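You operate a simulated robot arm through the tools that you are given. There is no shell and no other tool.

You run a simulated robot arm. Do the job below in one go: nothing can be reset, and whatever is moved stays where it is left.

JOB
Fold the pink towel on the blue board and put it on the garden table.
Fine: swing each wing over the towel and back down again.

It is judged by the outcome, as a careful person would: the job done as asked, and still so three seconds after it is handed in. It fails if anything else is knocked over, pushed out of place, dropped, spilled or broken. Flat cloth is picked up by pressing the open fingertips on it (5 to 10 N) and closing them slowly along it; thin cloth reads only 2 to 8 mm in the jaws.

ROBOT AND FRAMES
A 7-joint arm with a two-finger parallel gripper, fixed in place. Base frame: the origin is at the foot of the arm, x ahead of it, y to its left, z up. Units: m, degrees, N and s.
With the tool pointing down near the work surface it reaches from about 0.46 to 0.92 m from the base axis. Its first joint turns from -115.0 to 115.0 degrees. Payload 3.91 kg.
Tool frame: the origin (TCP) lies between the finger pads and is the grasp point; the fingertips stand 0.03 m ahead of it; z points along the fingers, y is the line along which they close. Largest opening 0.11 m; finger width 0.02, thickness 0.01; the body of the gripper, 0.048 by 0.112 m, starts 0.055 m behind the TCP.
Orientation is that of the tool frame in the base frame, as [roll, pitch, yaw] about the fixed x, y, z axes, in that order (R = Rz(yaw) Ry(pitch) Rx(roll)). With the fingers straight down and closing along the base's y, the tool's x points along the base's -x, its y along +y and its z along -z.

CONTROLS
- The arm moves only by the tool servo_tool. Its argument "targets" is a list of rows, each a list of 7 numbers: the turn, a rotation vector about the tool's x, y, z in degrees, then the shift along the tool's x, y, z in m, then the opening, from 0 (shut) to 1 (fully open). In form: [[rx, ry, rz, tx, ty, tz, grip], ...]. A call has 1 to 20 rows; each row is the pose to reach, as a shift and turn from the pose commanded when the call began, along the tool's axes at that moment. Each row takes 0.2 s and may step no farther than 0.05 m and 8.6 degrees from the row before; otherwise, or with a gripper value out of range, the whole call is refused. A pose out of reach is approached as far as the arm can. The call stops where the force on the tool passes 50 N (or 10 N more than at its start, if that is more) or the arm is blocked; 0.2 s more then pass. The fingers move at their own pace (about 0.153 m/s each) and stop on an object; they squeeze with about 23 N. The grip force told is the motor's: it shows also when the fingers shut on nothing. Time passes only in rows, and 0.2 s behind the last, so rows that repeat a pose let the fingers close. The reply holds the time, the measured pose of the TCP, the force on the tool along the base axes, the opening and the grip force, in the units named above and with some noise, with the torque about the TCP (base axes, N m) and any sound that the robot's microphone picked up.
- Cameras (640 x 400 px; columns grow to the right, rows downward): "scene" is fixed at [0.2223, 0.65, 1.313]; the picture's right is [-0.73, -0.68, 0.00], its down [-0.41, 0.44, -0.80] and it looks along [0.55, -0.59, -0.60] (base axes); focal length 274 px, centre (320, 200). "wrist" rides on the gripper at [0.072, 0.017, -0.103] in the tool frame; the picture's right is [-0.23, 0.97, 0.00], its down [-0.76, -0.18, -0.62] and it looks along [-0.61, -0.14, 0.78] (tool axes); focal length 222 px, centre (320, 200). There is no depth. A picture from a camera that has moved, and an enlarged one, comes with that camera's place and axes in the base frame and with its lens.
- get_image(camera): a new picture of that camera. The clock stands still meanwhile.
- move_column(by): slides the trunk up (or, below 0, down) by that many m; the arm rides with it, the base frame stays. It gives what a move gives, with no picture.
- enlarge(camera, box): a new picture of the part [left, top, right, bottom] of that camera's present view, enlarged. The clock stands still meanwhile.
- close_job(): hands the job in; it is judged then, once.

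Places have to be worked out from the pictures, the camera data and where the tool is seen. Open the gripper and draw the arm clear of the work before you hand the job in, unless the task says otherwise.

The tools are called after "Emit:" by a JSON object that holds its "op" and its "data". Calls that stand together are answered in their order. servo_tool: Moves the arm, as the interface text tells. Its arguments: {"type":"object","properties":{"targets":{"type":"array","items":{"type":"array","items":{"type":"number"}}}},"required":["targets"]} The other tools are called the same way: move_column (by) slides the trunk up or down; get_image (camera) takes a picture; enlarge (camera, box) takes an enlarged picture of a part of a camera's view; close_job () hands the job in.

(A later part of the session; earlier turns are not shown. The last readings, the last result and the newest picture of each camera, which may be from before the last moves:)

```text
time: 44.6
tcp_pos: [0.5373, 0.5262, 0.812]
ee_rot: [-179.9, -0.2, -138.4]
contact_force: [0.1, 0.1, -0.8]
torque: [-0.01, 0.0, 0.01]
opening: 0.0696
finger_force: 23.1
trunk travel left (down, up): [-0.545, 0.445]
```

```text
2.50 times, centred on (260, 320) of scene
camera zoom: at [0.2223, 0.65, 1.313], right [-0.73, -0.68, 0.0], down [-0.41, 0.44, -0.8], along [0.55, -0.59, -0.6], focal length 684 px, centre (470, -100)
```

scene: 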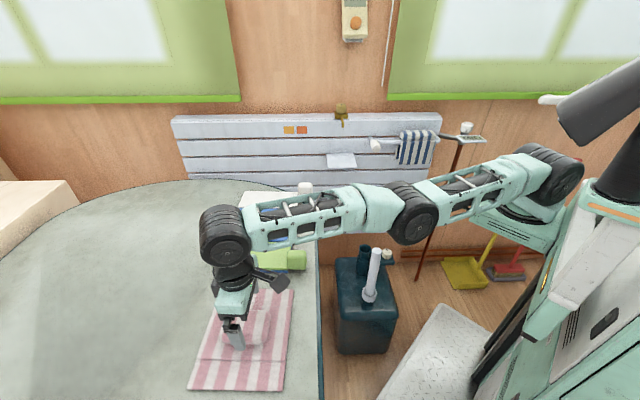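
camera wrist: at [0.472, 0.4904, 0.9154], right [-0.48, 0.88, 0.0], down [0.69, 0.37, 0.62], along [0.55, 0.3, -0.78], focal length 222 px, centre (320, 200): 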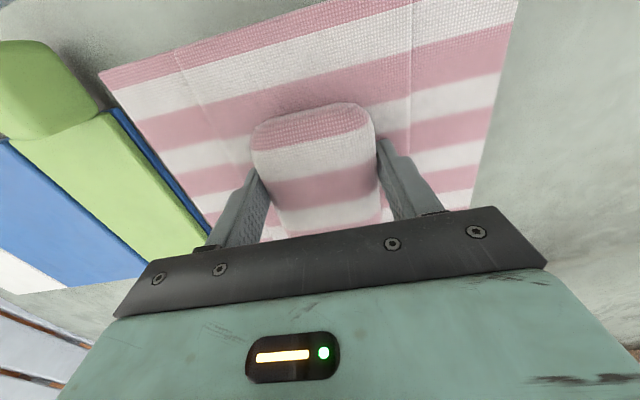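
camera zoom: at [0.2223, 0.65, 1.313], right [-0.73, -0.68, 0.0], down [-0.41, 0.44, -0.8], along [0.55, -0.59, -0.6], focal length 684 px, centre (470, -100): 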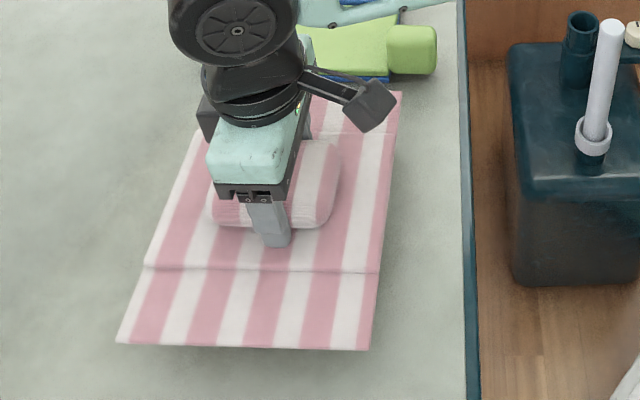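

The towel lifts cleanly and stays flat; its centre lies ≈0.011 m beyond the TCP along the seam direction. I raise the trunk a little and carry it toward the board.

Emit:
{"op": "move_column", "data": {"by": 0.08}}

Emit:
{"op": "servo_tool", "data": {"targets": [[0, 0, 0, -0.004, -0.04, 0, 0.45], [0, 0, 0, -0.008, -0.08, 0, 0.45], [0, 0, 0, -0.012, -0.12, 0, 0.45], [0, 0, 0, -0.016, -0.16, 0, 0.45], [0, 0, 0, -0.02, -0.2, 0, 0.45], [0, 0, 0, -0.024, -0.24, 0, 0.45], [0, 0, 0, -0.028, -0.28, 0, 0.45], [0, 0, 0, -0.032, -0.32, 0, 0.45], [0, 0, 0, -0.0343, -0.349, 0, 0.45]]}}

Emit:
{"op": "get_image", "data": {"camera": "wrist"}}

Emit:
{"op": "get_image", "data": {"camera": "scene"}}

```text
time: 45.8
tcp_pos: [0.5389, 0.5251, 0.8929]
ee_rot: [-179.8, -0.1, -138.4]
contact_force: [0.2, -0.3, 0.0]
torque: [0.0, 0.01, 0.01]
opening: 0.0696
finger_force: 23.0
trunk travel left (down, up): [-0.625, 0.365]
```

```text
time: 47.8
tcp_pos: [0.8065, 0.2961, 0.8931]
ee_rot: [-179.9, -0.3, -138.4]
contact_force: [0.0, 0.0, -1.3]
torque: [-0.02, -0.02, 0.0]
opening: 0.0694
finger_force: 23.0
out of reach, approached as far as the arm can: row 1, 2, 3, 4, 5, 6, 7, 8, 9
trunk travel left (down, up): [-0.625, 0.365]
```

```text
taken
camera wrist: at [0.7411, 0.2611, 0.9963], right [-0.48, 0.88, 0.0], down [0.69, 0.38, 0.62], along [0.55, 0.29, -0.78], focal length 222 px, centre (320, 200)
```

wrist: 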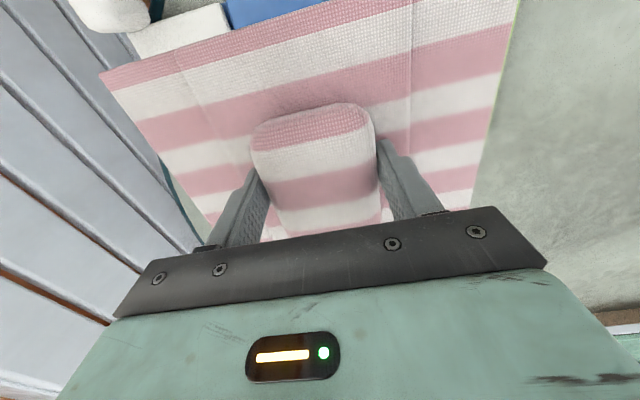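

```text
taken
```

scene: 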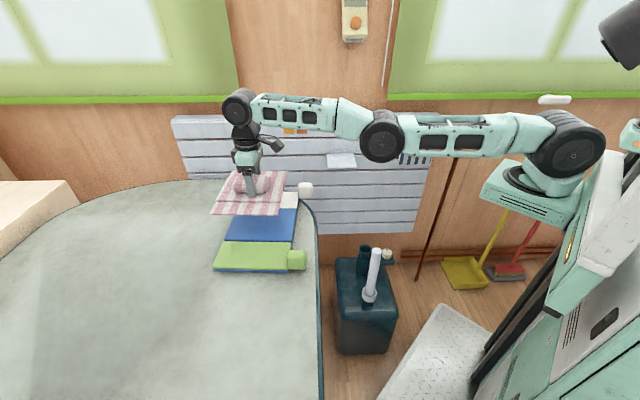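

The towel is over the board area. I shift slightly back to (0.795, 0.288) and descend to z≈0.81 to compare edges.

Emit:
{"op": "servo_tool", "data": {"targets": [[0, 0, 0, 0.007, 0.001, 0.01, 0.45], [0, 0, 0, 0.0139, 0.0017, 0.03, 0.45], [0, 0, 0, 0.0139, 0.0017, 0.05, 0.45], [0, 0, 0, 0.0139, 0.0017, 0.07, 0.45], [0, 0, 0, 0.0139, 0.0017, 0.083, 0.45]]}}

Emit:
{"op": "enlarge", "data": {"camera": "scene", "box": [180, 160, 340, 290]}}

Emit:
{"op": "get_image", "data": {"camera": "wrist"}}

```text
time: 49.0
tcp_pos: [0.807, 0.2963, 0.8097]
ee_rot: [-179.9, -0.3, -138.5]
contact_force: [-0.2, 0.1, -1.0]
torque: [-0.01, 0.01, -0.02]
opening: 0.0697
finger_force: 22.8
out of reach, approached as far as the arm can: row 1, 2, 3, 4, 5
trunk travel left (down, up): [-0.625, 0.365]
```

```text
3.08 times, centred on (260, 225) of scene
camera zoom: at [0.2223, 0.65, 1.313], right [-0.73, -0.68, 0.0], down [-0.41, 0.44, -0.8], along [0.55, -0.59, -0.6], focal length 842 px, centre (505, 123)
```

zoom: 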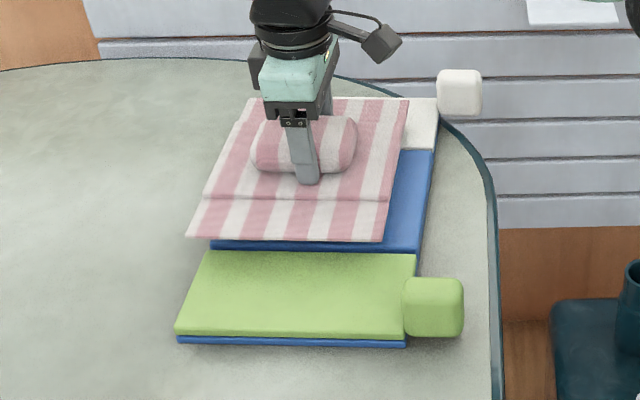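

```text
taken
camera wrist: at [0.7416, 0.2616, 0.913], right [-0.48, 0.88, 0.0], down [0.69, 0.38, 0.62], along [0.55, 0.29, -0.78], focal length 222 px, centre (320, 200)
```

wrist: 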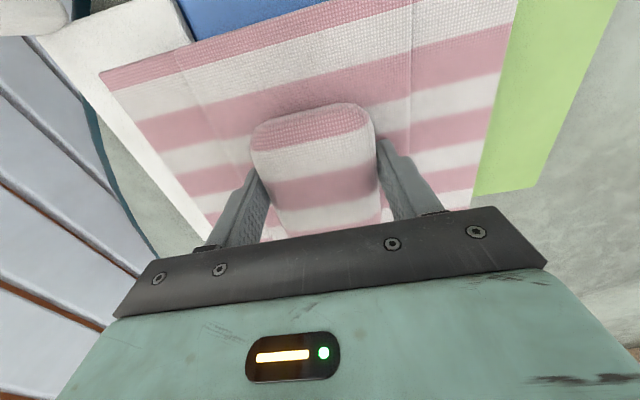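

Measured xy did not change although I commanded 14 mm back, so the previous command was still beyond reach. The picture says the towel should go ≈16 mm back toward the robot along the seam and ≈7 mm toward green; I command this and check.

Emit:
{"op": "servo_tool", "data": {"targets": [[0, 0, 0, 0.01, 0.003, 0, 0.45], [0, 0, 0, 0.018, 0.006, 0, 0.45]]}}

```text
time: 49.6
tcp_pos: [0.8061, 0.298, 0.8093]
ee_rot: [-179.9, -0.2, -138.4]
contact_force: [0.7, 0.5, -0.4]
torque: [-0.06, -0.02, 0.0]
opening: 0.07
finger_force: 23.0
out of reach, approached as far as the arm can: row 1, 2
trunk travel left (down, up): [-0.625, 0.365]
```

Emit:
{"op": "servo_tool", "data": {"targets": [[0, 0, 0, 0.01, 0.001, 0, 0.45], [0, 0, 0, 0.02, 0.002, 0, 0.45]]}}

```text
time: 50.2
tcp_pos: [0.8054, 0.2971, 0.8096]
ee_rot: [-179.9, -0.1, -138.4]
contact_force: [0.1, -0.4, -0.8]
torque: [-0.03, -0.03, 0.04]
opening: 0.0697
finger_force: 23.2
out of reach, approached as far as the arm can: row 1, 2
trunk travel left (down, up): [-0.625, 0.365]
```

Emit:
{"op": "servo_tool", "data": {"targets": [[0, 0, 0, 0.01, 0.001, 0, 0.45], [0, 0, 0, 0.02, 0.002, 0, 0.45]]}}

```text
time: 50.8
tcp_pos: [0.807, 0.2984, 0.8105]
ee_rot: [-179.9, -0.2, -138.4]
contact_force: [0.1, -0.9, -1.1]
torque: [0.02, -0.03, 0.04]
opening: 0.0695
finger_force: 22.9
out of reach, approached as far as the arm can: row 1, 2
trunk travel left (down, up): [-0.625, 0.365]
```

The arm seems stuck fully straight (a singular pose) so inward commands do nothing. I lift by the trunk first for clearance, then free the elbow with a vertical arm move.

Emit:
{"op": "move_column", "data": {"by": 0.12}}

Emit:
{"op": "servo_tool", "data": {"targets": [[0, 0, 0, 0, 0, -0.015, 0.45], [0, 0, 0, 0, 0, -0.03, 0.45], [0, 0, 0, 0, 0, -0.045, 0.45], [0, 0, 0, 0, 0, -0.06, 0.45]]}}

```text
time: 52.3
tcp_pos: [0.8063, 0.2987, 0.9293]
ee_rot: [-179.9, -0.1, -138.4]
contact_force: [-0.2, 0.5, -0.1]
torque: [-0.04, 0.01, 0.01]
opening: 0.0696
finger_force: 23.0
trunk travel left (down, up): [-0.745, 0.245]
```

```text
time: 53.3
tcp_pos: [0.8063, 0.299, 0.9887]
ee_rot: [-180.0, -0.1, -138.5]
contact_force: [-1.0, 0.3, -0.6]
torque: [-0.03, 0.0, 0.02]
opening: 0.0697
finger_force: 23.2
trunk travel left (down, up): [-0.745, 0.245]
```

No "out of reach" now. I try the inward shift again (16 mm back, 7 mm toward green).

Emit:
{"op": "servo_tool", "data": {"targets": [[0, 0, 0, 0.008, 0.003, 0, 0.45], [0, 0, 0, 0.016, 0.006, 0, 0.45]]}}

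```text
time: 53.9
tcp_pos: [0.806, 0.2979, 0.9892]
ee_rot: [-179.9, -0.3, -138.4]
contact_force: [0.2, -0.6, -0.3]
torque: [-0.01, 0.02, 0.05]
opening: 0.0695
finger_force: 22.7
out of reach, approached as far as the arm can: row 1, 2
trunk travel left (down, up): [-0.745, 0.245]
```

Still refused inward. I look at the arm's configuration.

Emit:
{"op": "get_image", "data": {"camera": "scene"}}

```text
taken
```

scene: 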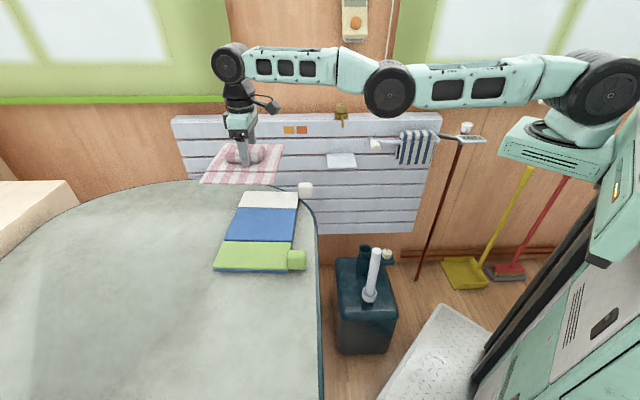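

The elbow looks locked just past straight (slightly low). A downward and inward move together should bend it the right way; there is ample height.

Emit:
{"op": "servo_tool", "data": {"targets": [[0, 0, 0, 0.02, 0, 0.03, 0.45], [0, 0, 0, 0.04, 0, 0.06, 0.45], [0, 0, 0, 0.06, 0, 0.09, 0.45]]}}

```text
time: 54.7
tcp_pos: [0.8077, 0.2908, 0.8996]
ee_rot: [-180.0, -0.4, -138.5]
contact_force: [0.6, -0.5, -1.1]
torque: [0.02, 0.01, 0.02]
opening: 0.0692
finger_force: 23.3
out of reach, approached as far as the arm can: row 1, 2, 3
trunk travel left (down, up): [-0.745, 0.245]
```

The solver is stuck on the fully-stretched sphere. I raise the trunk for room and try: first stretch outward, then down, then inward.

Emit:
{"op": "move_column", "data": {"by": 0.2}}

Emit:
{"op": "servo_tool", "data": {"targets": [[0, 0, 0, -0.02, 0, 0.0, 0.45], [0, 0, 0, -0.03, 0, 0.04, 0.45], [0, 0, 0, -0.02, 0, 0.08, 0.45], [0, 0, 0, 0.01, 0, 0.12, 0.45], [0, 0, 0, 0.04, 0, 0.15, 0.45]]}}

Emit:
{"op": "get_image", "data": {"camera": "scene"}}

```text
time: 56.8
tcp_pos: [0.807, 0.2919, 1.0992]
ee_rot: [-180.0, -0.3, -138.4]
contact_force: [0.0, -0.9, -1.3]
torque: [0.01, -0.02, 0.0]
opening: 0.0695
finger_force: 23.1
trunk travel left (down, up): [-0.945, 0.045]
```

```text
time: 58.0
tcp_pos: [0.7836, 0.2706, 0.9472]
ee_rot: [-179.9, -0.3, -138.4]
contact_force: [-0.2, -0.1, -0.9]
torque: [-0.05, 0.02, -0.01]
opening: 0.0695
finger_force: 23.1
out of reach, approached as far as the arm can: row 1, 2, 3, 4, 5
trunk travel left (down, up): [-0.945, 0.045]
```

```text
taken
```

scene: 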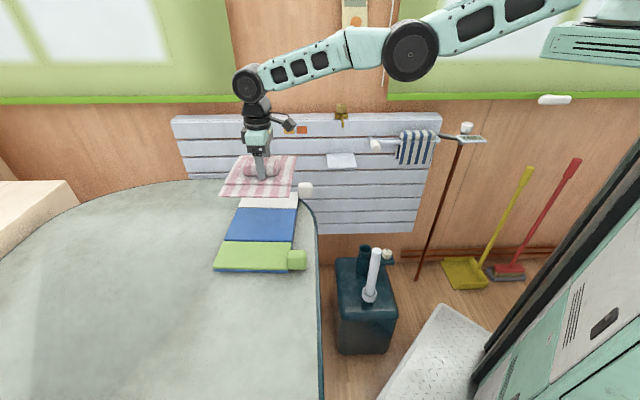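

The elbow appears to sag on the wrong side of straight. I stretch out fully first, then make a motion straight down along the reach sphere and slightly inside it, which should bend the elbow the proper way.

Emit:
{"op": "servo_tool", "data": {"targets": [[0, 0, 0, -0.02, -0.004, 0, 0.45], [0, 0, 0, -0.02, -0.004, 0, 0.45]]}}

Emit:
{"op": "servo_tool", "data": {"targets": [[0, 0, 0, 0.02, 0.004, 0.036, 0.45], [0, 0, 0, 0.045, 0.009, 0.06, 0.45]]}}

```text
time: 58.6
tcp_pos: [0.7883, 0.2713, 0.9523]
ee_rot: [-179.8, -0.3, -138.4]
contact_force: [0.3, -0.5, -1.6]
torque: [0.0, 0.01, 0.0]
opening: 0.0696
finger_force: 22.7
out of reach, approached as far as the arm can: row 1, 2
trunk travel left (down, up): [-0.945, 0.045]
```

```text
time: 59.2
tcp_pos: [0.7687, 0.262, 0.891]
ee_rot: [-179.9, 0.4, -138.5]
contact_force: [-0.4, 0.0, -1.4]
torque: [0.01, -0.01, -0.01]
opening: 0.0695
finger_force: 23.2
out of reach, approached as far as the arm can: row 1, 2
trunk travel left (down, up): [-0.945, 0.045]
```

Emit:
{"op": "get_image", "data": {"camera": "scene"}}

```text
taken
```

scene: 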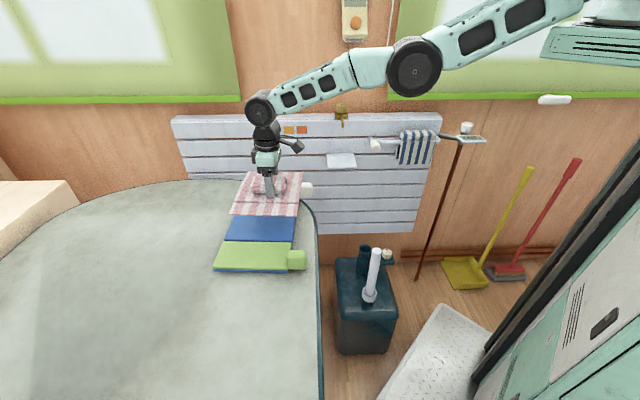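

Pure shifts give the elbow no share; tilting the tool toward the robot does. I stretch out, tilt the fingers 16° toward the robot while moving inward, then untilt – all high above the board.

Emit:
{"op": "servo_tool", "data": {"targets": [[0, 0, 0, -0.03, -0.006, 0, 0.45], [0, 0, 0, -0.03, -0.006, 0, 0.45], [0, 8, 0, 0.01, 0.002, 0, 0.45], [0, 16, 0, 0.045, 0.009, -0.005, 0.45], [0, 16, 0, 0.075, 0.015, -0.005, 0.45], [0, 16, 0, 0.1, 0.02, -0.005, 0.45]]}}

```text
time: 60.8
tcp_pos: [0.7267, 0.2379, 0.9016]
ee_rot: [-179.7, -13.9, -139.0]
contact_force: [0.5, 0.0, -0.6]
torque: [0.0, -0.03, 0.02]
opening: 0.0691
finger_force: 22.7
out of reach, approached as far as the arm can: row 1, 2, 3, 4, 5, 6
trunk travel left (down, up): [-0.945, 0.045]
stopped in row 6: the arm was blocked; the commanded pose is now the measured one
```

Emit:
{"op": "get_image", "data": {"camera": "scene"}}

Emit:
{"op": "get_image", "data": {"camera": "wrist"}}

```text
taken
```

scene: 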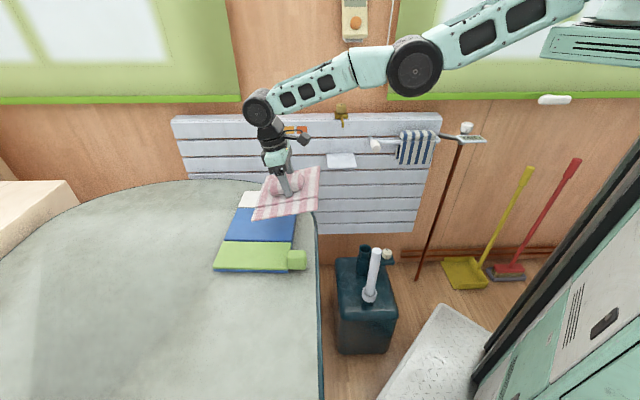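

```text
taken
camera wrist: at [0.6813, 0.2202, 1.0183], right [-0.47, 0.88, -0.06], down [0.79, 0.45, 0.42], along [0.4, 0.15, -0.9], focal length 222 px, centre (320, 200)
```

wrist: 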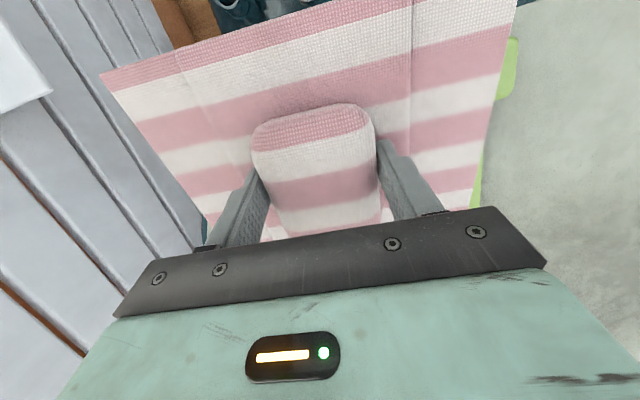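

The elbow is still on the wrong side. I try a larger swing: tilt the tool outward while stretching, hold, then tilt strongly inward with the wrist kept almost in place.

Emit:
{"op": "servo_tool", "data": {"targets": [[0, -8, 0, -0.033, 0, -0.003, 0.45], [0, -16, 0, -0.065, 0, -0.01, 0.45], [0, -24, 0, -0.096, 0, -0.021, 0.45], [0, -28, 0, -0.113, 0, -0.028, 0.45], [0, -28, 0, -0.118, 0, -0.029, 0.45], [0, -28, 0, -0.118, 0, -0.029, 0.45], [0, -28, 0, -0.118, 0, -0.029, 0.45], [0, -28, 0, -0.118, 0, -0.029, 0.45]]}}

Emit:
{"op": "get_image", "data": {"camera": "scene"}}

```text
time: 62.6
tcp_pos: [0.8021, 0.3044, 0.9016]
ee_rot: [-179.7, 13.7, -138.6]
contact_force: [0.3, 0.6, -1.0]
torque: [-0.02, 0.01, 0.03]
opening: 0.0696
finger_force: 22.7
out of reach, approached as far as the arm can: row 2, 3, 4, 5, 6, 7, 8
trunk travel left (down, up): [-0.945, 0.045]
```

```text
taken
```

scene: 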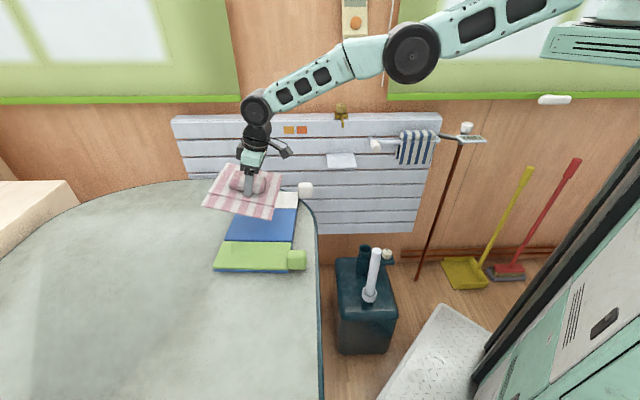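

The elbow now looks slightly above the straight line – the right side. I now tilt inward with the wrist slightly inside.

Emit:
{"op": "servo_tool", "data": {"targets": [[0, 8, 0, 0.031, 0, -0.003, 0.45], [0, 14, 0, 0.065, 0, -0.012, 0.45], [0, 14, 0, 0.085, 0, -0.017, 0.45], [0, 14, 0, 0.105, 0, -0.022, 0.45]]}}

Emit:
{"op": "get_image", "data": {"camera": "scene"}}

```text
time: 63.6
tcp_pos: [0.7668, 0.2677, 0.894]
ee_rot: [-179.8, 0.5, -138.8]
contact_force: [0.1, -0.4, -0.5]
torque: [-0.03, 0.0, 0.03]
opening: 0.0697
finger_force: 22.7
out of reach, approached as far as the arm can: row 2, 3, 4
trunk travel left (down, up): [-0.945, 0.045]
```

```text
taken
```

scene: 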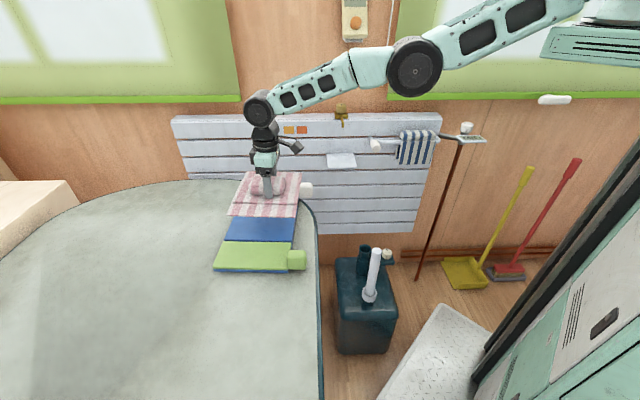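

It slipped back to the wrong side. I stretch out again and try the opposite combination: tilt outward while rising and drawing in.

Emit:
{"op": "servo_tool", "data": {"targets": [[0, 0, 0, -0.03, -0.006, 0, 0.45], [0, 0, 0, -0.04, -0.008, 0, 0.45], [0, 0, 0, -0.04, -0.008, 0, 0.45], [0, 0, 0, -0.04, -0.008, 0, 0.45]]}}

Emit:
{"op": "servo_tool", "data": {"targets": [[0, -8, 0, -0.022, 0, -0.032, 0.45], [0, -16, 0, -0.04, 0, -0.058, 0.45], [0, -16, 0, -0.02, 0, -0.068, 0.45]]}}

Emit:
{"op": "get_image", "data": {"camera": "scene"}}

```text
time: 64.6
tcp_pos: [0.7666, 0.2653, 0.8872]
ee_rot: [-179.6, -0.3, -138.9]
contact_force: [-1.0, -0.4, -0.6]
torque: [-0.04, 0.0, -0.05]
opening: 0.0695
finger_force: 22.7
out of reach, approached as far as the arm can: row 1, 2, 3, 4
trunk travel left (down, up): [-0.945, 0.045]
```

```text
time: 65.4
tcp_pos: [0.8209, 0.3066, 0.9364]
ee_rot: [-179.7, 15.8, -138.7]
contact_force: [-0.1, 0.2, -1.5]
torque: [-0.01, 0.0, -0.01]
opening: 0.0697
finger_force: 23.0
out of reach, approached as far as the arm can: row 1, 2, 3
trunk travel left (down, up): [-0.945, 0.045]
```

```text
taken
```

scene: 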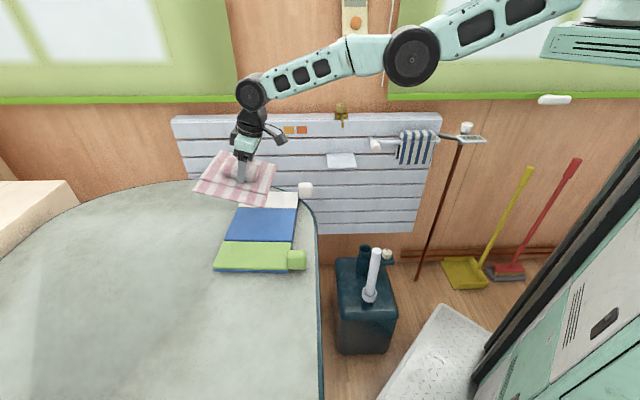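

The picture shows the arm simply straight, so tiny inward errors give the solver no gradient. I try one large inward command (0.2 m) with untilt and hold, keeping well above the table.

Emit:
{"op": "servo_tool", "data": {"targets": [[0, 8, 0, 0.045, 0.009, 0, 0.45], [0, 16, 0, 0.09, 0.018, 0, 0.45], [0, 16, 0, 0.135, 0.027, 0, 0.45], [0, 16, 0, 0.18, 0.036, 0, 0.45], [0, 16, 0, 0.22, 0.044, 0, 0.45], [0, 16, 0, 0.22, 0.044, 0, 0.45], [0, 16, 0, 0.22, 0.044, 0, 0.45], [0, 16, 0, 0.22, 0.044, 0, 0.45]]}}

Emit:
{"op": "get_image", "data": {"camera": "scene"}}

```text
time: 67.4
tcp_pos: [0.7773, 0.2922, 0.8993]
ee_rot: [-179.3, 6.4, -140.0]
contact_force: [0.1, -0.4, -1.6]
torque: [-0.01, 0.0, 0.0]
opening: 0.0694
finger_force: 23.0
out of reach, approached as far as the arm can: row 1, 2, 3, 4, 5, 6, 7, 8
trunk travel left (down, up): [-0.945, 0.045]
stopped in row 8: the arm was blocked; the commanded pose is now the measured one
```

```text
taken
```

scene: 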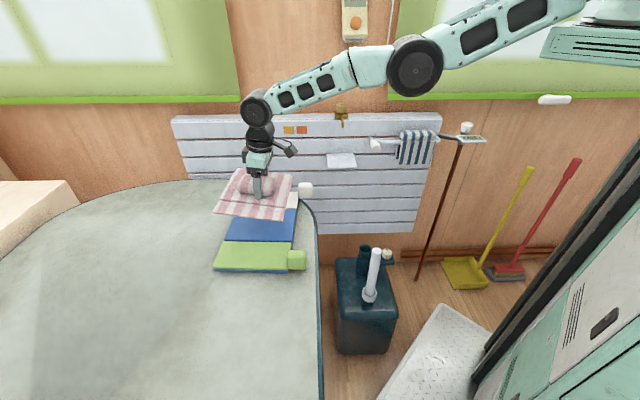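

I lift the arm 0.1 m for room, then try a stretch with outward tilt and downward motion, the combination that seemed to raise the elbow.

Emit:
{"op": "servo_tool", "data": {"targets": [[0, 0, 0, 0, 0, -0.035, 0.45], [0, 0, 0, 0, 0, -0.07, 0.45], [0, 0, 0, 0, 0, -0.1, 0.45]]}}

Emit:
{"op": "servo_tool", "data": {"targets": [[0, -8, 0, -0.048, 0, 0.008, 0.45], [0, -16, 0, -0.085, 0, 0.022, 0.45], [0, -24, 0, -0.112, 0, 0.034, 0.45], [0, -24, 0, -0.112, 0, 0.05, 0.45], [0, -24, 0, -0.112, 0, 0.05, 0.45]]}}

Emit:
{"op": "get_image", "data": {"camera": "scene"}}

```text
time: 68.2
tcp_pos: [0.7963, 0.3117, 0.9834]
ee_rot: [-179.3, 5.7, -140.0]
contact_force: [-0.4, -0.6, -0.7]
torque: [-0.01, 0.03, 0.03]
opening: 0.0697
finger_force: 23.3
out of reach, approached as far as the arm can: row 1, 2, 3
trunk travel left (down, up): [-0.945, 0.045]
```

```text
time: 69.4
tcp_pos: [0.8539, 0.3545, 0.9683]
ee_rot: [-179.2, 30.0, -139.6]
contact_force: [-0.1, -0.4, -1.1]
torque: [-0.02, 0.0, -0.04]
opening: 0.0696
finger_force: 22.6
out of reach, approached as far as the arm can: row 1, 2, 3, 4, 5
trunk travel left (down, up): [-0.945, 0.045]
```

```text
taken
```

scene: 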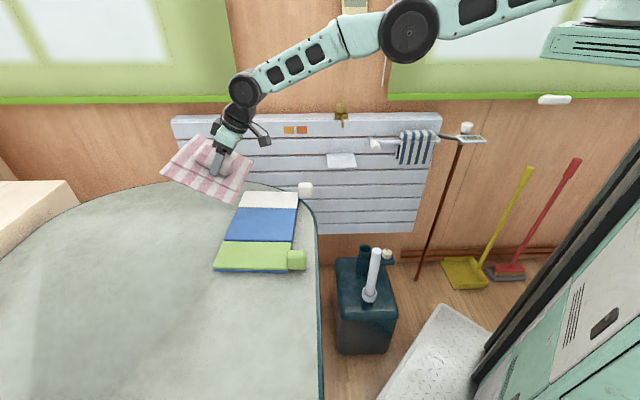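

The elbow is now clearly above the line. I draw inward (still tilted) in small rows to see if the pose is reachable.

Emit:
{"op": "servo_tool", "data": {"targets": [[0, 0, 0, 0.02, 0.004, 0, 0.45], [0, 0, 0, 0.04, 0.008, 0, 0.45], [0, 0, 0, 0.06, 0.012, 0, 0.45]]}}

```text
time: 70.2
tcp_pos: [0.8065, 0.3295, 0.937]
ee_rot: [-179.1, 29.8, -139.5]
contact_force: [-0.7, 0.8, 0.2]
torque: [-0.04, 0.02, -0.01]
opening: 0.0695
finger_force: 23.1
trunk travel left (down, up): [-0.945, 0.045]
```

The arm is free again. I untilt while moving inward to ≈(0.775, 0.283, 0.93).

Emit:
{"op": "servo_tool", "data": {"targets": [[0, 0, 0, 0.02, -0.005, -0.007, 0.45], [0, 0, 0, 0.04, -0.011, -0.014, 0.45], [-0.2, 8, -0.3, 0.052, -0.015, -0.018, 0.45], [-0.5, 16, -0.6, 0.052, -0.015, -0.018, 0.45], [-0.7, 24, -0.9, 0.052, -0.015, -0.018, 0.45], [-0.9, 29.8, -1.1, 0.052, -0.015, -0.018, 0.45]]}}

```text
time: 71.6
tcp_pos: [0.7734, 0.2815, 0.9279]
ee_rot: [-179.9, 0.0, -138.7]
contact_force: [-0.8, -0.5, 0.4]
torque: [-0.01, 0.02, 0.02]
opening: 0.0694
finger_force: 22.7
trunk travel left (down, up): [-0.945, 0.045]
```

Reached properly. I raise the arm 0.17 m so the trunk can come down to a height with better reach.

Emit:
{"op": "servo_tool", "data": {"targets": [[0, 0, 0, 0, 0, -0.04, 0.45], [0, 0, 0, 0, 0, -0.08, 0.45], [0, 0, 0, 0, 0, -0.12, 0.45], [0, 0, 0, 0, 0, -0.16, 0.45], [0, 0, 0, 0, 0, -0.18, 0.45]]}}

```text
time: 72.8
tcp_pos: [0.7754, 0.2801, 1.1078]
ee_rot: [-179.9, 0.2, -138.7]
contact_force: [0.4, 0.5, -1.0]
torque: [-0.04, 0.01, 0.01]
opening: 0.0696
finger_force: 23.0
trunk travel left (down, up): [-0.945, 0.045]
```

Now the outward shift to (0.7906, 0.2909) at this height.

Emit:
{"op": "servo_tool", "data": {"targets": [[0, 0, 0, -0.009, -0.001, 0, 0.45], [0, 0, 0, -0.0185, -0.002, 0, 0.45]]}}

```text
time: 73.4
tcp_pos: [0.7906, 0.2938, 1.1081]
ee_rot: [-179.9, 0.2, -138.5]
contact_force: [0.8, -0.7, -0.9]
torque: [-0.01, 0.01, 0.0]
opening: 0.0695
finger_force: 22.6
trunk travel left (down, up): [-0.945, 0.045]
```

Reachable and in place. I lower with the trunk to z≈0.81 and check the alignment.

Emit:
{"op": "move_column", "data": {"by": -0.3}}

Emit:
{"op": "enlarge", "data": {"camera": "scene", "box": [180, 160, 340, 290]}}

Emit:
{"op": "get_image", "data": {"camera": "wrist"}}

```text
time: 76.4
tcp_pos: [0.7903, 0.2928, 0.8062]
ee_rot: [-179.9, 0.0, -138.7]
contact_force: [0.5, 0.0, -0.6]
torque: [0.01, 0.01, -0.01]
opening: 0.0696
finger_force: 23.2
trunk travel left (down, up): [-0.645, 0.345]
```

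```text
3.08 times, centred on (260, 225) of scene
camera zoom: at [0.2223, 0.65, 1.313], right [-0.73, -0.68, 0.0], down [-0.41, 0.44, -0.8], along [0.55, -0.59, -0.6], focal length 842 px, centre (505, 123)
```

zoom: 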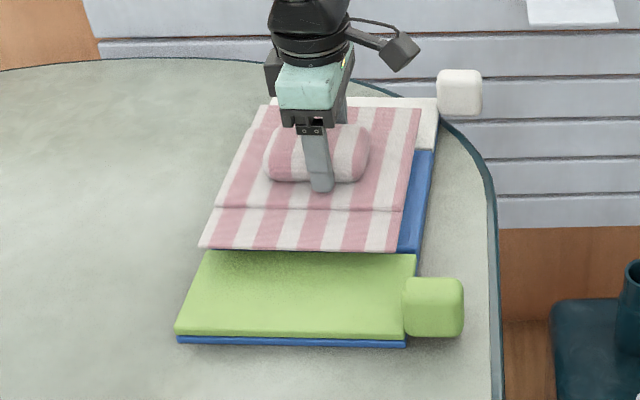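

```text
taken
camera wrist: at [0.7237, 0.2571, 0.9102], right [-0.47, 0.88, 0.0], down [0.69, 0.37, 0.63], along [0.55, 0.29, -0.78], focal length 222 px, centre (320, 200)
```

wrist: 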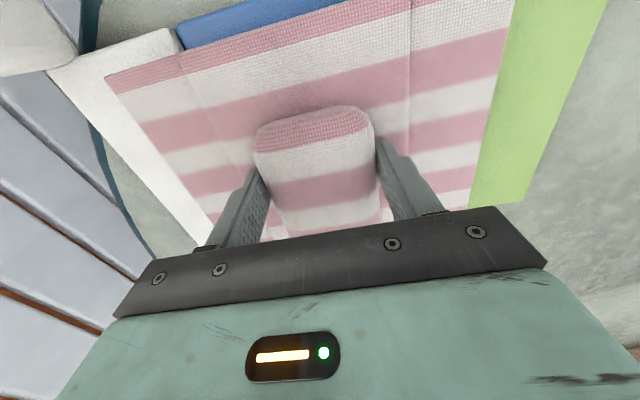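

The towel centre is within ≈5 mm of the board centre. I lower by arm with a tiny correction, then feel for contact.

Emit:
{"op": "servo_tool", "data": {"targets": [[0, 0, 0, 0.002, -0.002, 0.01, 0.45], [0, 0, 0, 0.003, -0.003, 0.02, 0.45], [0, 0, 0, 0.003, -0.003, 0.025, 0.45]]}}

Emit:
{"op": "enlarge", "data": {"camera": "scene", "box": [180, 160, 340, 290]}}

```text
time: 77.2
tcp_pos: [0.7898, 0.2889, 0.7865]
ee_rot: [-179.9, 0.3, -138.7]
contact_force: [-6.0, -4.6, 19.8]
torque: [-0.21, 0.75, 0.09]
opening: 0.0698
finger_force: 23.0
trunk travel left (down, up): [-0.645, 0.345]
```

```text
3.08 times, centred on (260, 225) of scene
camera zoom: at [0.2223, 0.65, 1.313], right [-0.73, -0.68, 0.0], down [-0.41, 0.44, -0.8], along [0.55, -0.59, -0.6], focal length 842 px, centre (505, 123)
```

zoom: 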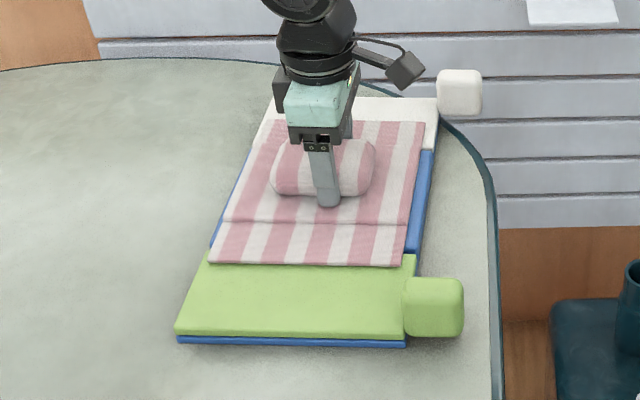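

The towel rests on the board, centred within a few mm (flaps over both wings). I relieve the press and open the fingers, then rise.

Emit:
{"op": "servo_tool", "data": {"targets": [[0, 0, 0, 0, 0, -0.002, 0.5], [0, 0, 0, 0, 0, -0.002, 0.65], [0, 0, 0, 0, 0, -0.002, 0.75], [0, 0, 0, 0, 0, -0.002, 0.85], [0, 0, 0, 0, 0, -0.02, 0.9], [0, 0, 0, 0, 0, -0.05, 0.9], [0, 0, 0, 0, 0, -0.08, 0.9]]}}

Emit:
{"op": "enlarge", "data": {"camera": "scene", "box": [180, 160, 340, 290]}}

Emit:
{"op": "get_image", "data": {"camera": "wrist"}}

```text
time: 78.8
tcp_pos: [0.7882, 0.2886, 0.8622]
ee_rot: [-179.9, 0.0, -138.7]
contact_force: [0.1, 1.1, -0.9]
torque: [-0.02, 0.02, -0.01]
opening: 0.099
finger_force: 0.0
trunk travel left (down, up): [-0.645, 0.345]
```

```text
3.08 times, centred on (260, 225) of scene
camera zoom: at [0.2223, 0.65, 1.313], right [-0.73, -0.68, 0.0], down [-0.41, 0.44, -0.8], along [0.55, -0.59, -0.6], focal length 842 px, centre (505, 123)
```

zoom: 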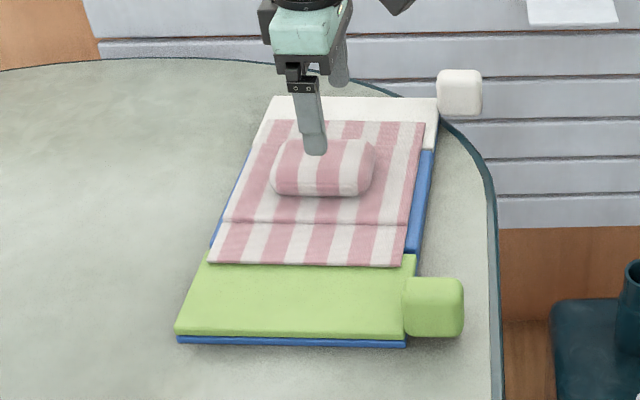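

```text
taken
camera wrist: at [0.7229, 0.2531, 0.9649], right [-0.47, 0.88, 0.0], down [0.69, 0.37, 0.62], along [0.55, 0.29, -0.78], focal length 222 px, centre (320, 200)
```

wrist: 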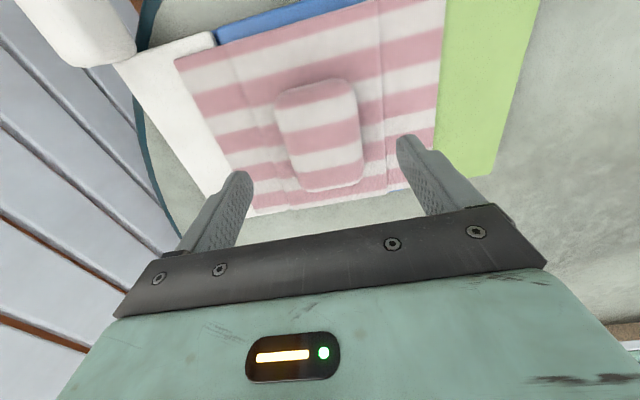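

The towel is placed. I retreat toward the robot side to look at the knobs from close by.

Emit:
{"op": "servo_tool", "data": {"targets": [[0, 0, 0, 0.02, 0, -0.04, 0.9], [0, 0, 0, 0.05, 0.02, -0.08, 0.9], [0, 0, 0, 0.09, 0.04, -0.08, 0.9], [0, 0, 0, 0.13, 0.06, -0.08, 0.9], [0, 0, 0, 0.17, 0.085, -0.08, 0.9], [0, 0, 0, 0.21, 0.11, -0.08, 0.9], [0, 0, 0, 0.25, 0.135, -0.08, 0.9], [0, 0, 0, 0.284, 0.158, -0.08, 0.9]]}}

Emit:
{"op": "get_image", "data": {"camera": "wrist"}}

Emit:
{"op": "get_image", "data": {"camera": "scene"}}

```text
refused: row 2 steps farther than a row can; nothing moved
```

```text
taken
camera wrist: at [0.7229, 0.2531, 0.9649], right [-0.47, 0.88, 0.0], down [0.69, 0.37, 0.62], along [0.55, 0.29, -0.78], focal length 222 px, centre (320, 200)
```

wrist: 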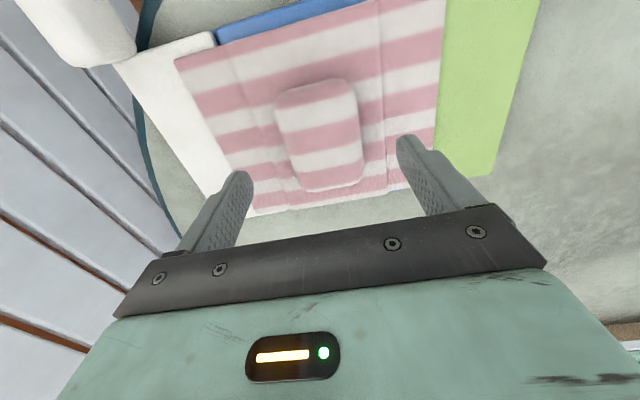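

```text
taken
```

scene: 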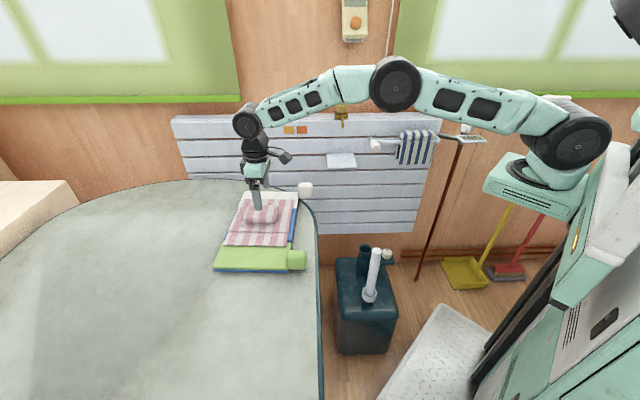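

One row was slightly too long; I resend the retreat with smaller steps.

Emit:
{"op": "servo_tool", "data": {"targets": [[0, 0, 0, 0.02, 0, -0.035, 0.9], [0, 0, 0, 0.045, 0.015, -0.07, 0.9], [0, 0, 0, 0.08, 0.035, -0.08, 0.9], [0, 0, 0, 0.12, 0.055, -0.08, 0.9], [0, 0, 0, 0.16, 0.08, -0.08, 0.9], [0, 0, 0, 0.2, 0.105, -0.08, 0.9], [0, 0, 0, 0.24, 0.13, -0.08, 0.9], [0, 0, 0, 0.284, 0.15, -0.08, 0.9]]}}

Emit:
{"op": "get_image", "data": {"camera": "wrist"}}

Emit:
{"op": "get_image", "data": {"camera": "scene"}}

```text
time: 80.6
tcp_pos: [0.4768, 0.2138, 0.9408]
ee_rot: [-179.9, 0.1, -138.8]
contact_force: [-0.3, -0.6, -0.9]
torque: [-0.02, 0.03, 0.01]
opening: 0.0988
finger_force: 0.2
trunk travel left (down, up): [-0.645, 0.345]
```

```text
taken
camera wrist: at [0.4106, 0.1779, 1.044], right [-0.47, 0.88, 0.0], down [0.69, 0.37, 0.63], along [0.55, 0.29, -0.78], focal length 222 px, centre (320, 200)
```

wrist: 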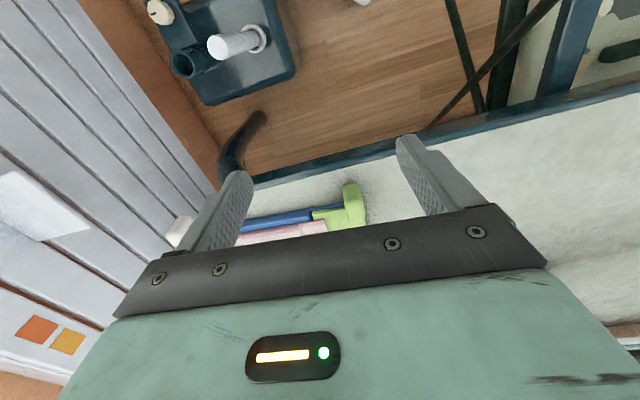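

```text
taken
```

scene: 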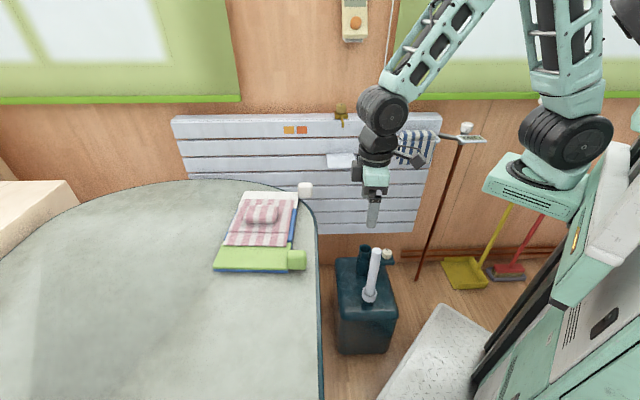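

I now want a low side view of the green knob: I tilt the tool outward 45° (camera then looks almost level) and come down just outside the table edge.

Emit:
{"op": "servo_tool", "data": {"targets": [[0, -8, 0, 0, 0, 0, 0.9], [0, -16, 0, 0, 0, 0, 0.9], [0, -24, 0, 0, 0, 0, 0.9], [0, -32, 0, 0, 0, 0, 0.9], [0, -40, 0, 0, 0, 0, 0.9], [0, -45, 0, 0, 0, 0, 0.9]]}}

Emit:
{"op": "get_image", "data": {"camera": "wrist"}}

Emit:
{"op": "get_image", "data": {"camera": "scene"}}

```text
time: 82.0
tcp_pos: [0.4771, 0.2144, 0.9418]
ee_rot: [-179.8, 45.2, -138.6]
contact_force: [0.3, -0.1, -0.3]
torque: [0.01, 0.02, -0.02]
opening: 0.0991
finger_force: 0.1
trunk travel left (down, up): [-0.645, 0.345]
```

```text
taken
camera wrist: at [0.3732, 0.1455, 0.9628], right [-0.52, 0.84, 0.16], down [0.19, -0.07, 0.98], along [0.83, 0.54, -0.12], focal length 222 px, centre (320, 200)
```

wrist: 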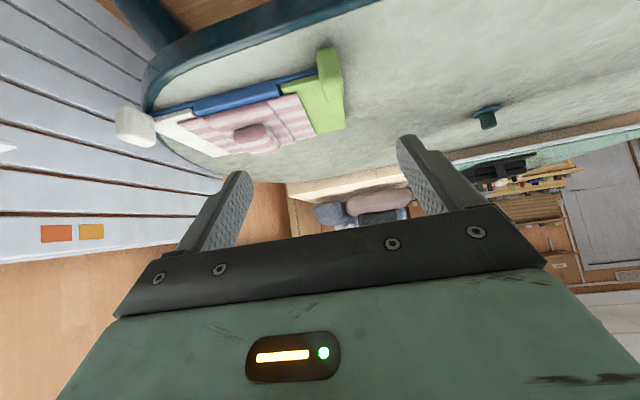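

```text
taken
```

scene: 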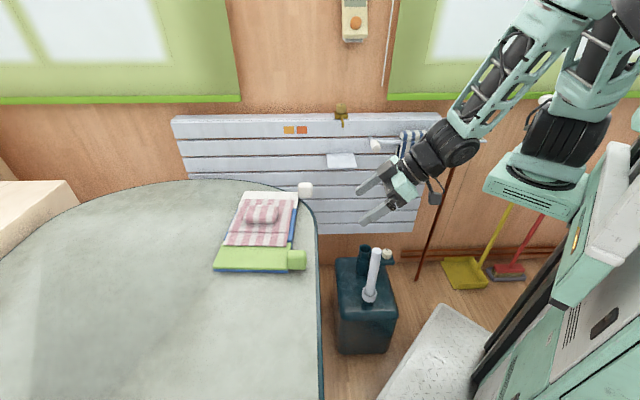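

The tilt works. I enlarge the knob areas (the picture is upside down).

Emit:
{"op": "enlarge", "data": {"camera": "wrist", "box": [100, 20, 360, 180]}}

Emit:
{"op": "enlarge", "data": {"camera": "wrist", "box": [260, 30, 360, 100]}}

Emit:
{"op": "enlarge", "data": {"camera": "wrist", "box": [100, 80, 200, 160]}}

```text
2.46 times, centred on (230, 100) of wrist
camera zoom: at [0.3732, 0.1455, 0.9628], right [-0.52, 0.84, 0.16], down [0.19, -0.07, 0.98], along [0.83, 0.54, -0.12], focal length 547 px, centre (542, 446)
```

zoom: 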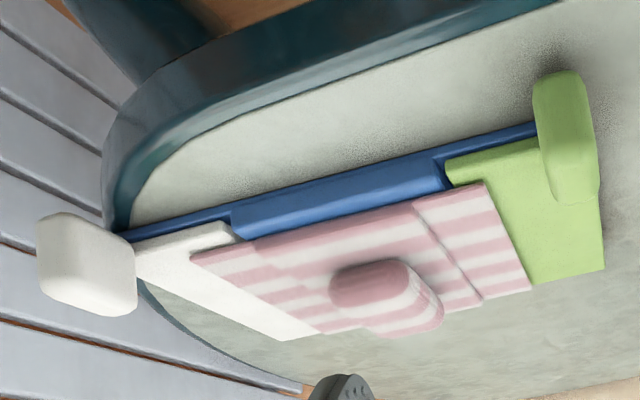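

```text
5.71 times, centred on (310, 65) of wrist
camera zoom: at [0.3732, 0.1455, 0.9628], right [-0.52, 0.84, 0.16], down [0.19, -0.07, 0.98], along [0.83, 0.54, -0.12], focal length 1269 px, centre (377, 971)
```

zoom: 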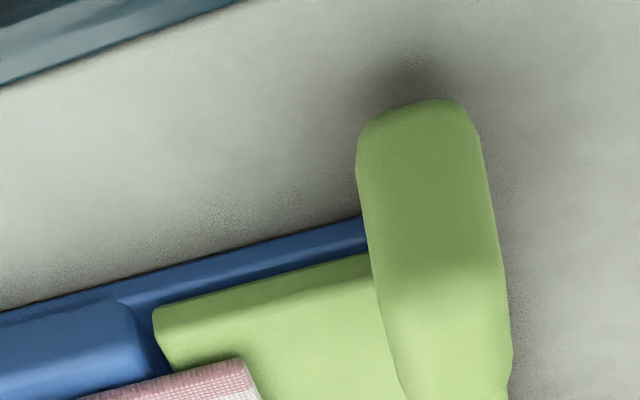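

```text
5.00 times, centred on (150, 120) of wrist
camera zoom: at [0.3732, 0.1455, 0.9628], right [-0.52, 0.84, 0.16], down [0.19, -0.07, 0.98], along [0.83, 0.54, -0.12], focal length 1111 px, centre (1170, 600)
```

zoom: 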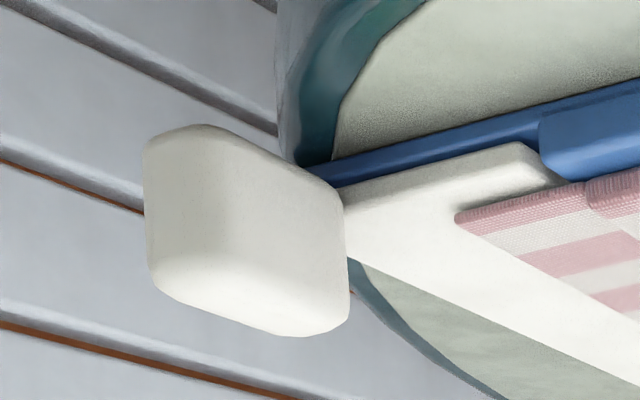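

Knobs are rounded blocks (~0.054 × 0.04 × 0.038) with centre z≈0.752, table ≈0.717, board top ≈0.743. The best way is to hold a knob from its two sides with the tool level along the hinge direction and roll. I bring the tool level and test how far it can roll here in free air.

Emit:
{"op": "servo_tool", "data": {"targets": [[0, -8, 0, 0, 0, 0, 0.9], [0, -16, 0, 0, 0, 0, 0.9], [0, -24, 0, 0, 0, 0, 0.9], [0, -32, 0, 0, 0, 0, 0.9], [0, -40, 0, 0, 0, 0, 0.9], [0, -44.8, 0, 0, 0, 0, 0.9]]}}

```text
time: 82.9
tcp_pos: [0.5245, 0.2445, 1.0155]
ee_rot: [140.3, 73.5, 178.4]
contact_force: [0.1, -0.1, 0.4]
torque: [0.0, 0.02, -0.01]
opening: 0.0989
finger_force: 0.2
out of reach, approached as far as the arm can: row 1, 2, 3, 4
trunk travel left (down, up): [-0.645, 0.345]
stopped in row 4: the arm was blocked; the commanded pose is now the measured one
```

The arm was blocked around 77° of tilt (something at a limit). I look at the configuration.

Emit:
{"op": "get_image", "data": {"camera": "scene"}}

Emit:
{"op": "get_image", "data": {"camera": "wrist"}}

```text
taken
```

scene: 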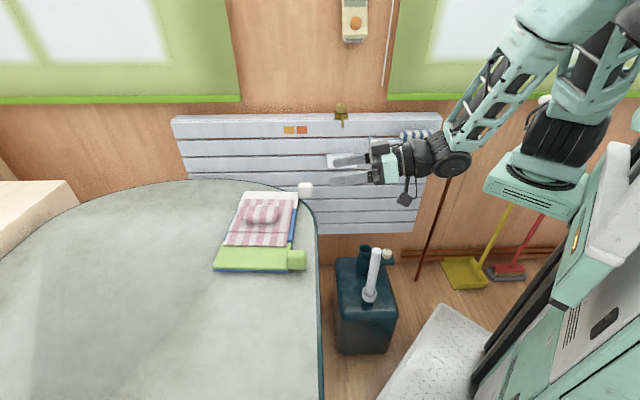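

```text
taken
camera wrist: at [0.4169, 0.1944, 0.9715], right [-0.51, 0.76, 0.39], down [-0.15, -0.53, 0.83], along [0.85, 0.37, 0.38], focal length 222 px, centre (320, 200)
```

wrist: 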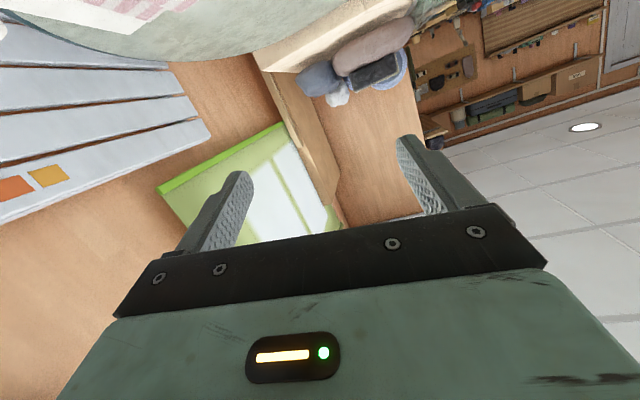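

The wrist had come too close to the shoulder, so the elbow was folded to its limit. I move outward and down, where a level tool should be possible.

Emit:
{"op": "servo_tool", "data": {"targets": [[0, 0, 0, 0.038, -0.006, 0.018, 0.9], [0, 0, 0, 0.076, -0.012, 0.035, 0.9], [0, 0, 0, 0.113, -0.018, 0.052, 0.9], [0, 0, 0, 0.151, -0.025, 0.07, 0.9]]}}

```text
time: 83.9
tcp_pos: [0.5467, 0.2705, 0.8448]
ee_rot: [143.4, 73.5, -178.1]
contact_force: [-1.4, -0.4, 0.1]
torque: [-0.05, 0.01, -0.03]
opening: 0.0992
finger_force: 0.1
trunk travel left (down, up): [-0.645, 0.345]
```

Fine. Now I finish levelling the tool (13° tilt, 10° roll).

Emit:
{"op": "servo_tool", "data": {"targets": [[-0.9, -4.3, -3.4, 0, 0, 0, 0.9], [-1.9, -8.7, -6.8, 0, 0, 0, 0.9], [-2.8, -13.0, -10.2, 0, 0, 0, 0.9]]}}

```text
time: 84.7
tcp_pos: [0.5479, 0.2689, 0.8439]
ee_rot: [-101.1, 90.0, -59.9]
contact_force: [-0.1, -0.4, 0.6]
torque: [-0.01, -0.01, 0.01]
opening: 0.0992
finger_force: 0.1
trunk travel left (down, up): [-0.645, 0.345]
```

Level along 41.2° now. I test the roll range here: first positive (as the green wing needs).

Emit:
{"op": "servo_tool", "data": {"targets": [[0, 0, 8.5, 0, 0, 0, 0.9], [0, 0, 17, 0, 0, 0, 0.9], [0, 0, 25.5, 0, 0, 0, 0.9], [0, 0, 34, 0, 0, 0, 0.9], [0, 0, 42.5, 0, 0, 0, 0.9], [0, 0, 51, 0, 0, 0, 0.9], [0, 0, 59.5, 0, 0, 0, 0.9], [0, 0, 68, 0, 0, 0, 0.9], [0, 0, 76.5, 0, 0, 0, 0.9], [0, 0, 85, 0, 0, 0, 0.9], [0, 0, 93.5, 0, 0, 0, 0.9], [0, 0, 102, 0, 0, 0, 0.9], [0, 0, 110.5, 0, 0, 0, 0.9], [0, 0, 119, 0, 0, 0, 0.9], [0, 0, 127.5, 0, 0, 0, 0.9], [0, 0, 136, 0, 0, 0, 0.9], [0, 0, 144.5, 0, 0, 0, 0.9], [0, 0, 153, 0, 0, 0, 0.9], [0, 0, 161.5, 0, 0, 0, 0.9], [0, 0, 170, 0, 0, 0, 0.9]]}}

```text
time: 88.9
tcp_pos: [0.5484, 0.2693, 0.844]
ee_rot: [90.2, -80.0, 131.1]
contact_force: [0.1, -0.3, 0.6]
torque: [0.0, 0.01, 0.0]
opening: 0.0992
finger_force: 0.2
trunk travel left (down, up): [-0.645, 0.345]
```

The roll works to 170°. I add 10° so the camera is on top, and take a picture for precise knob positions.

Emit:
{"op": "servo_tool", "data": {"targets": [[0, 0, 5, 0, 0, 0, 0.9], [0, 0, 10, 0, 0, 0, 0.9]]}}

Emit:
{"op": "get_image", "data": {"camera": "wrist"}}

Emit:
{"op": "get_image", "data": {"camera": "scene"}}

```text
time: 89.5
tcp_pos: [0.5516, 0.2702, 0.8522]
ee_rot: [48.3, -88.4, 173.3]
contact_force: [-0.6, -0.4, 0.2]
torque: [-0.01, -0.01, 0.03]
opening: 0.0989
finger_force: 0.1
trunk travel left (down, up): [-0.645, 0.345]
```

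```text
taken
camera wrist: at [0.4833, 0.1892, 0.9229], right [0.65, -0.73, -0.21], down [-0.56, -0.28, -0.78], along [0.51, 0.62, -0.6], focal length 222 px, centre (320, 200)
```

wrist: 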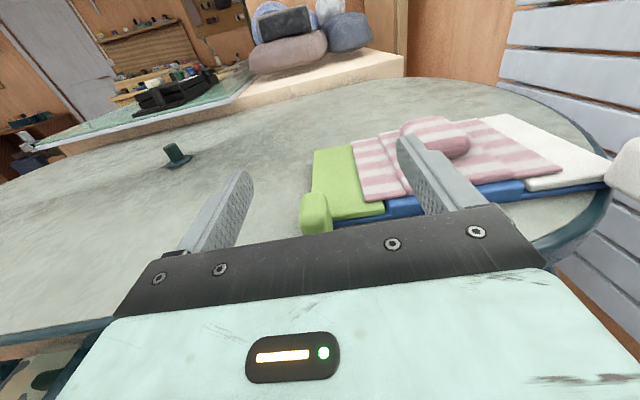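

```text
taken
```

scene: 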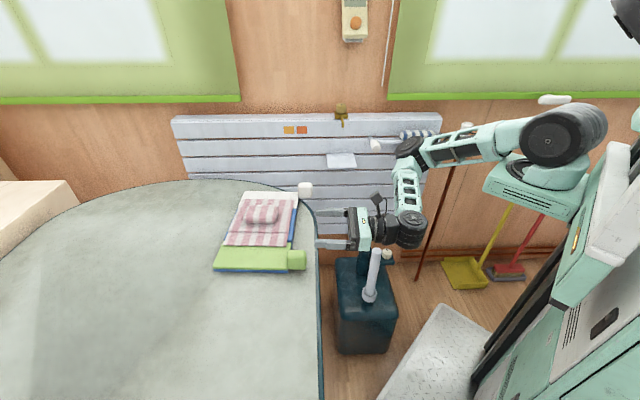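

Emit:
{"op": "enlarge", "data": {"camera": "wrist", "box": [280, 120, 440, 250]}}

Emit:
{"op": "enlarge", "data": {"camera": "scene", "box": [270, 170, 430, 290]}}

```text
3.08 times, centred on (360, 185) of wrist
camera zoom: at [0.4833, 0.1892, 0.9229], right [0.65, -0.73, -0.21], down [-0.56, -0.28, -0.78], along [0.51, 0.62, -0.6], focal length 684 px, centre (197, 246)
```

zoom: 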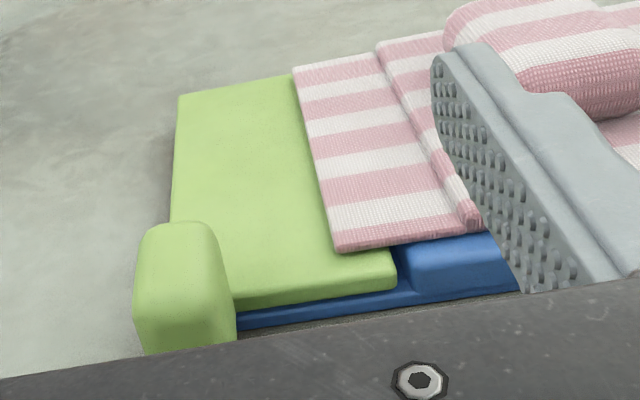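

```text
3.33 times, centred on (350, 230) of scene
camera zoom: at [0.2223, 0.65, 1.313], right [-0.73, -0.68, 0.0], down [-0.41, 0.44, -0.8], along [0.55, -0.59, -0.6], focal length 912 px, centre (220, 100)
```

zoom: 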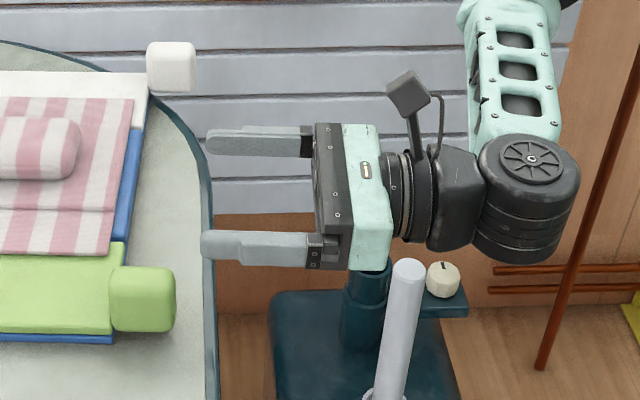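

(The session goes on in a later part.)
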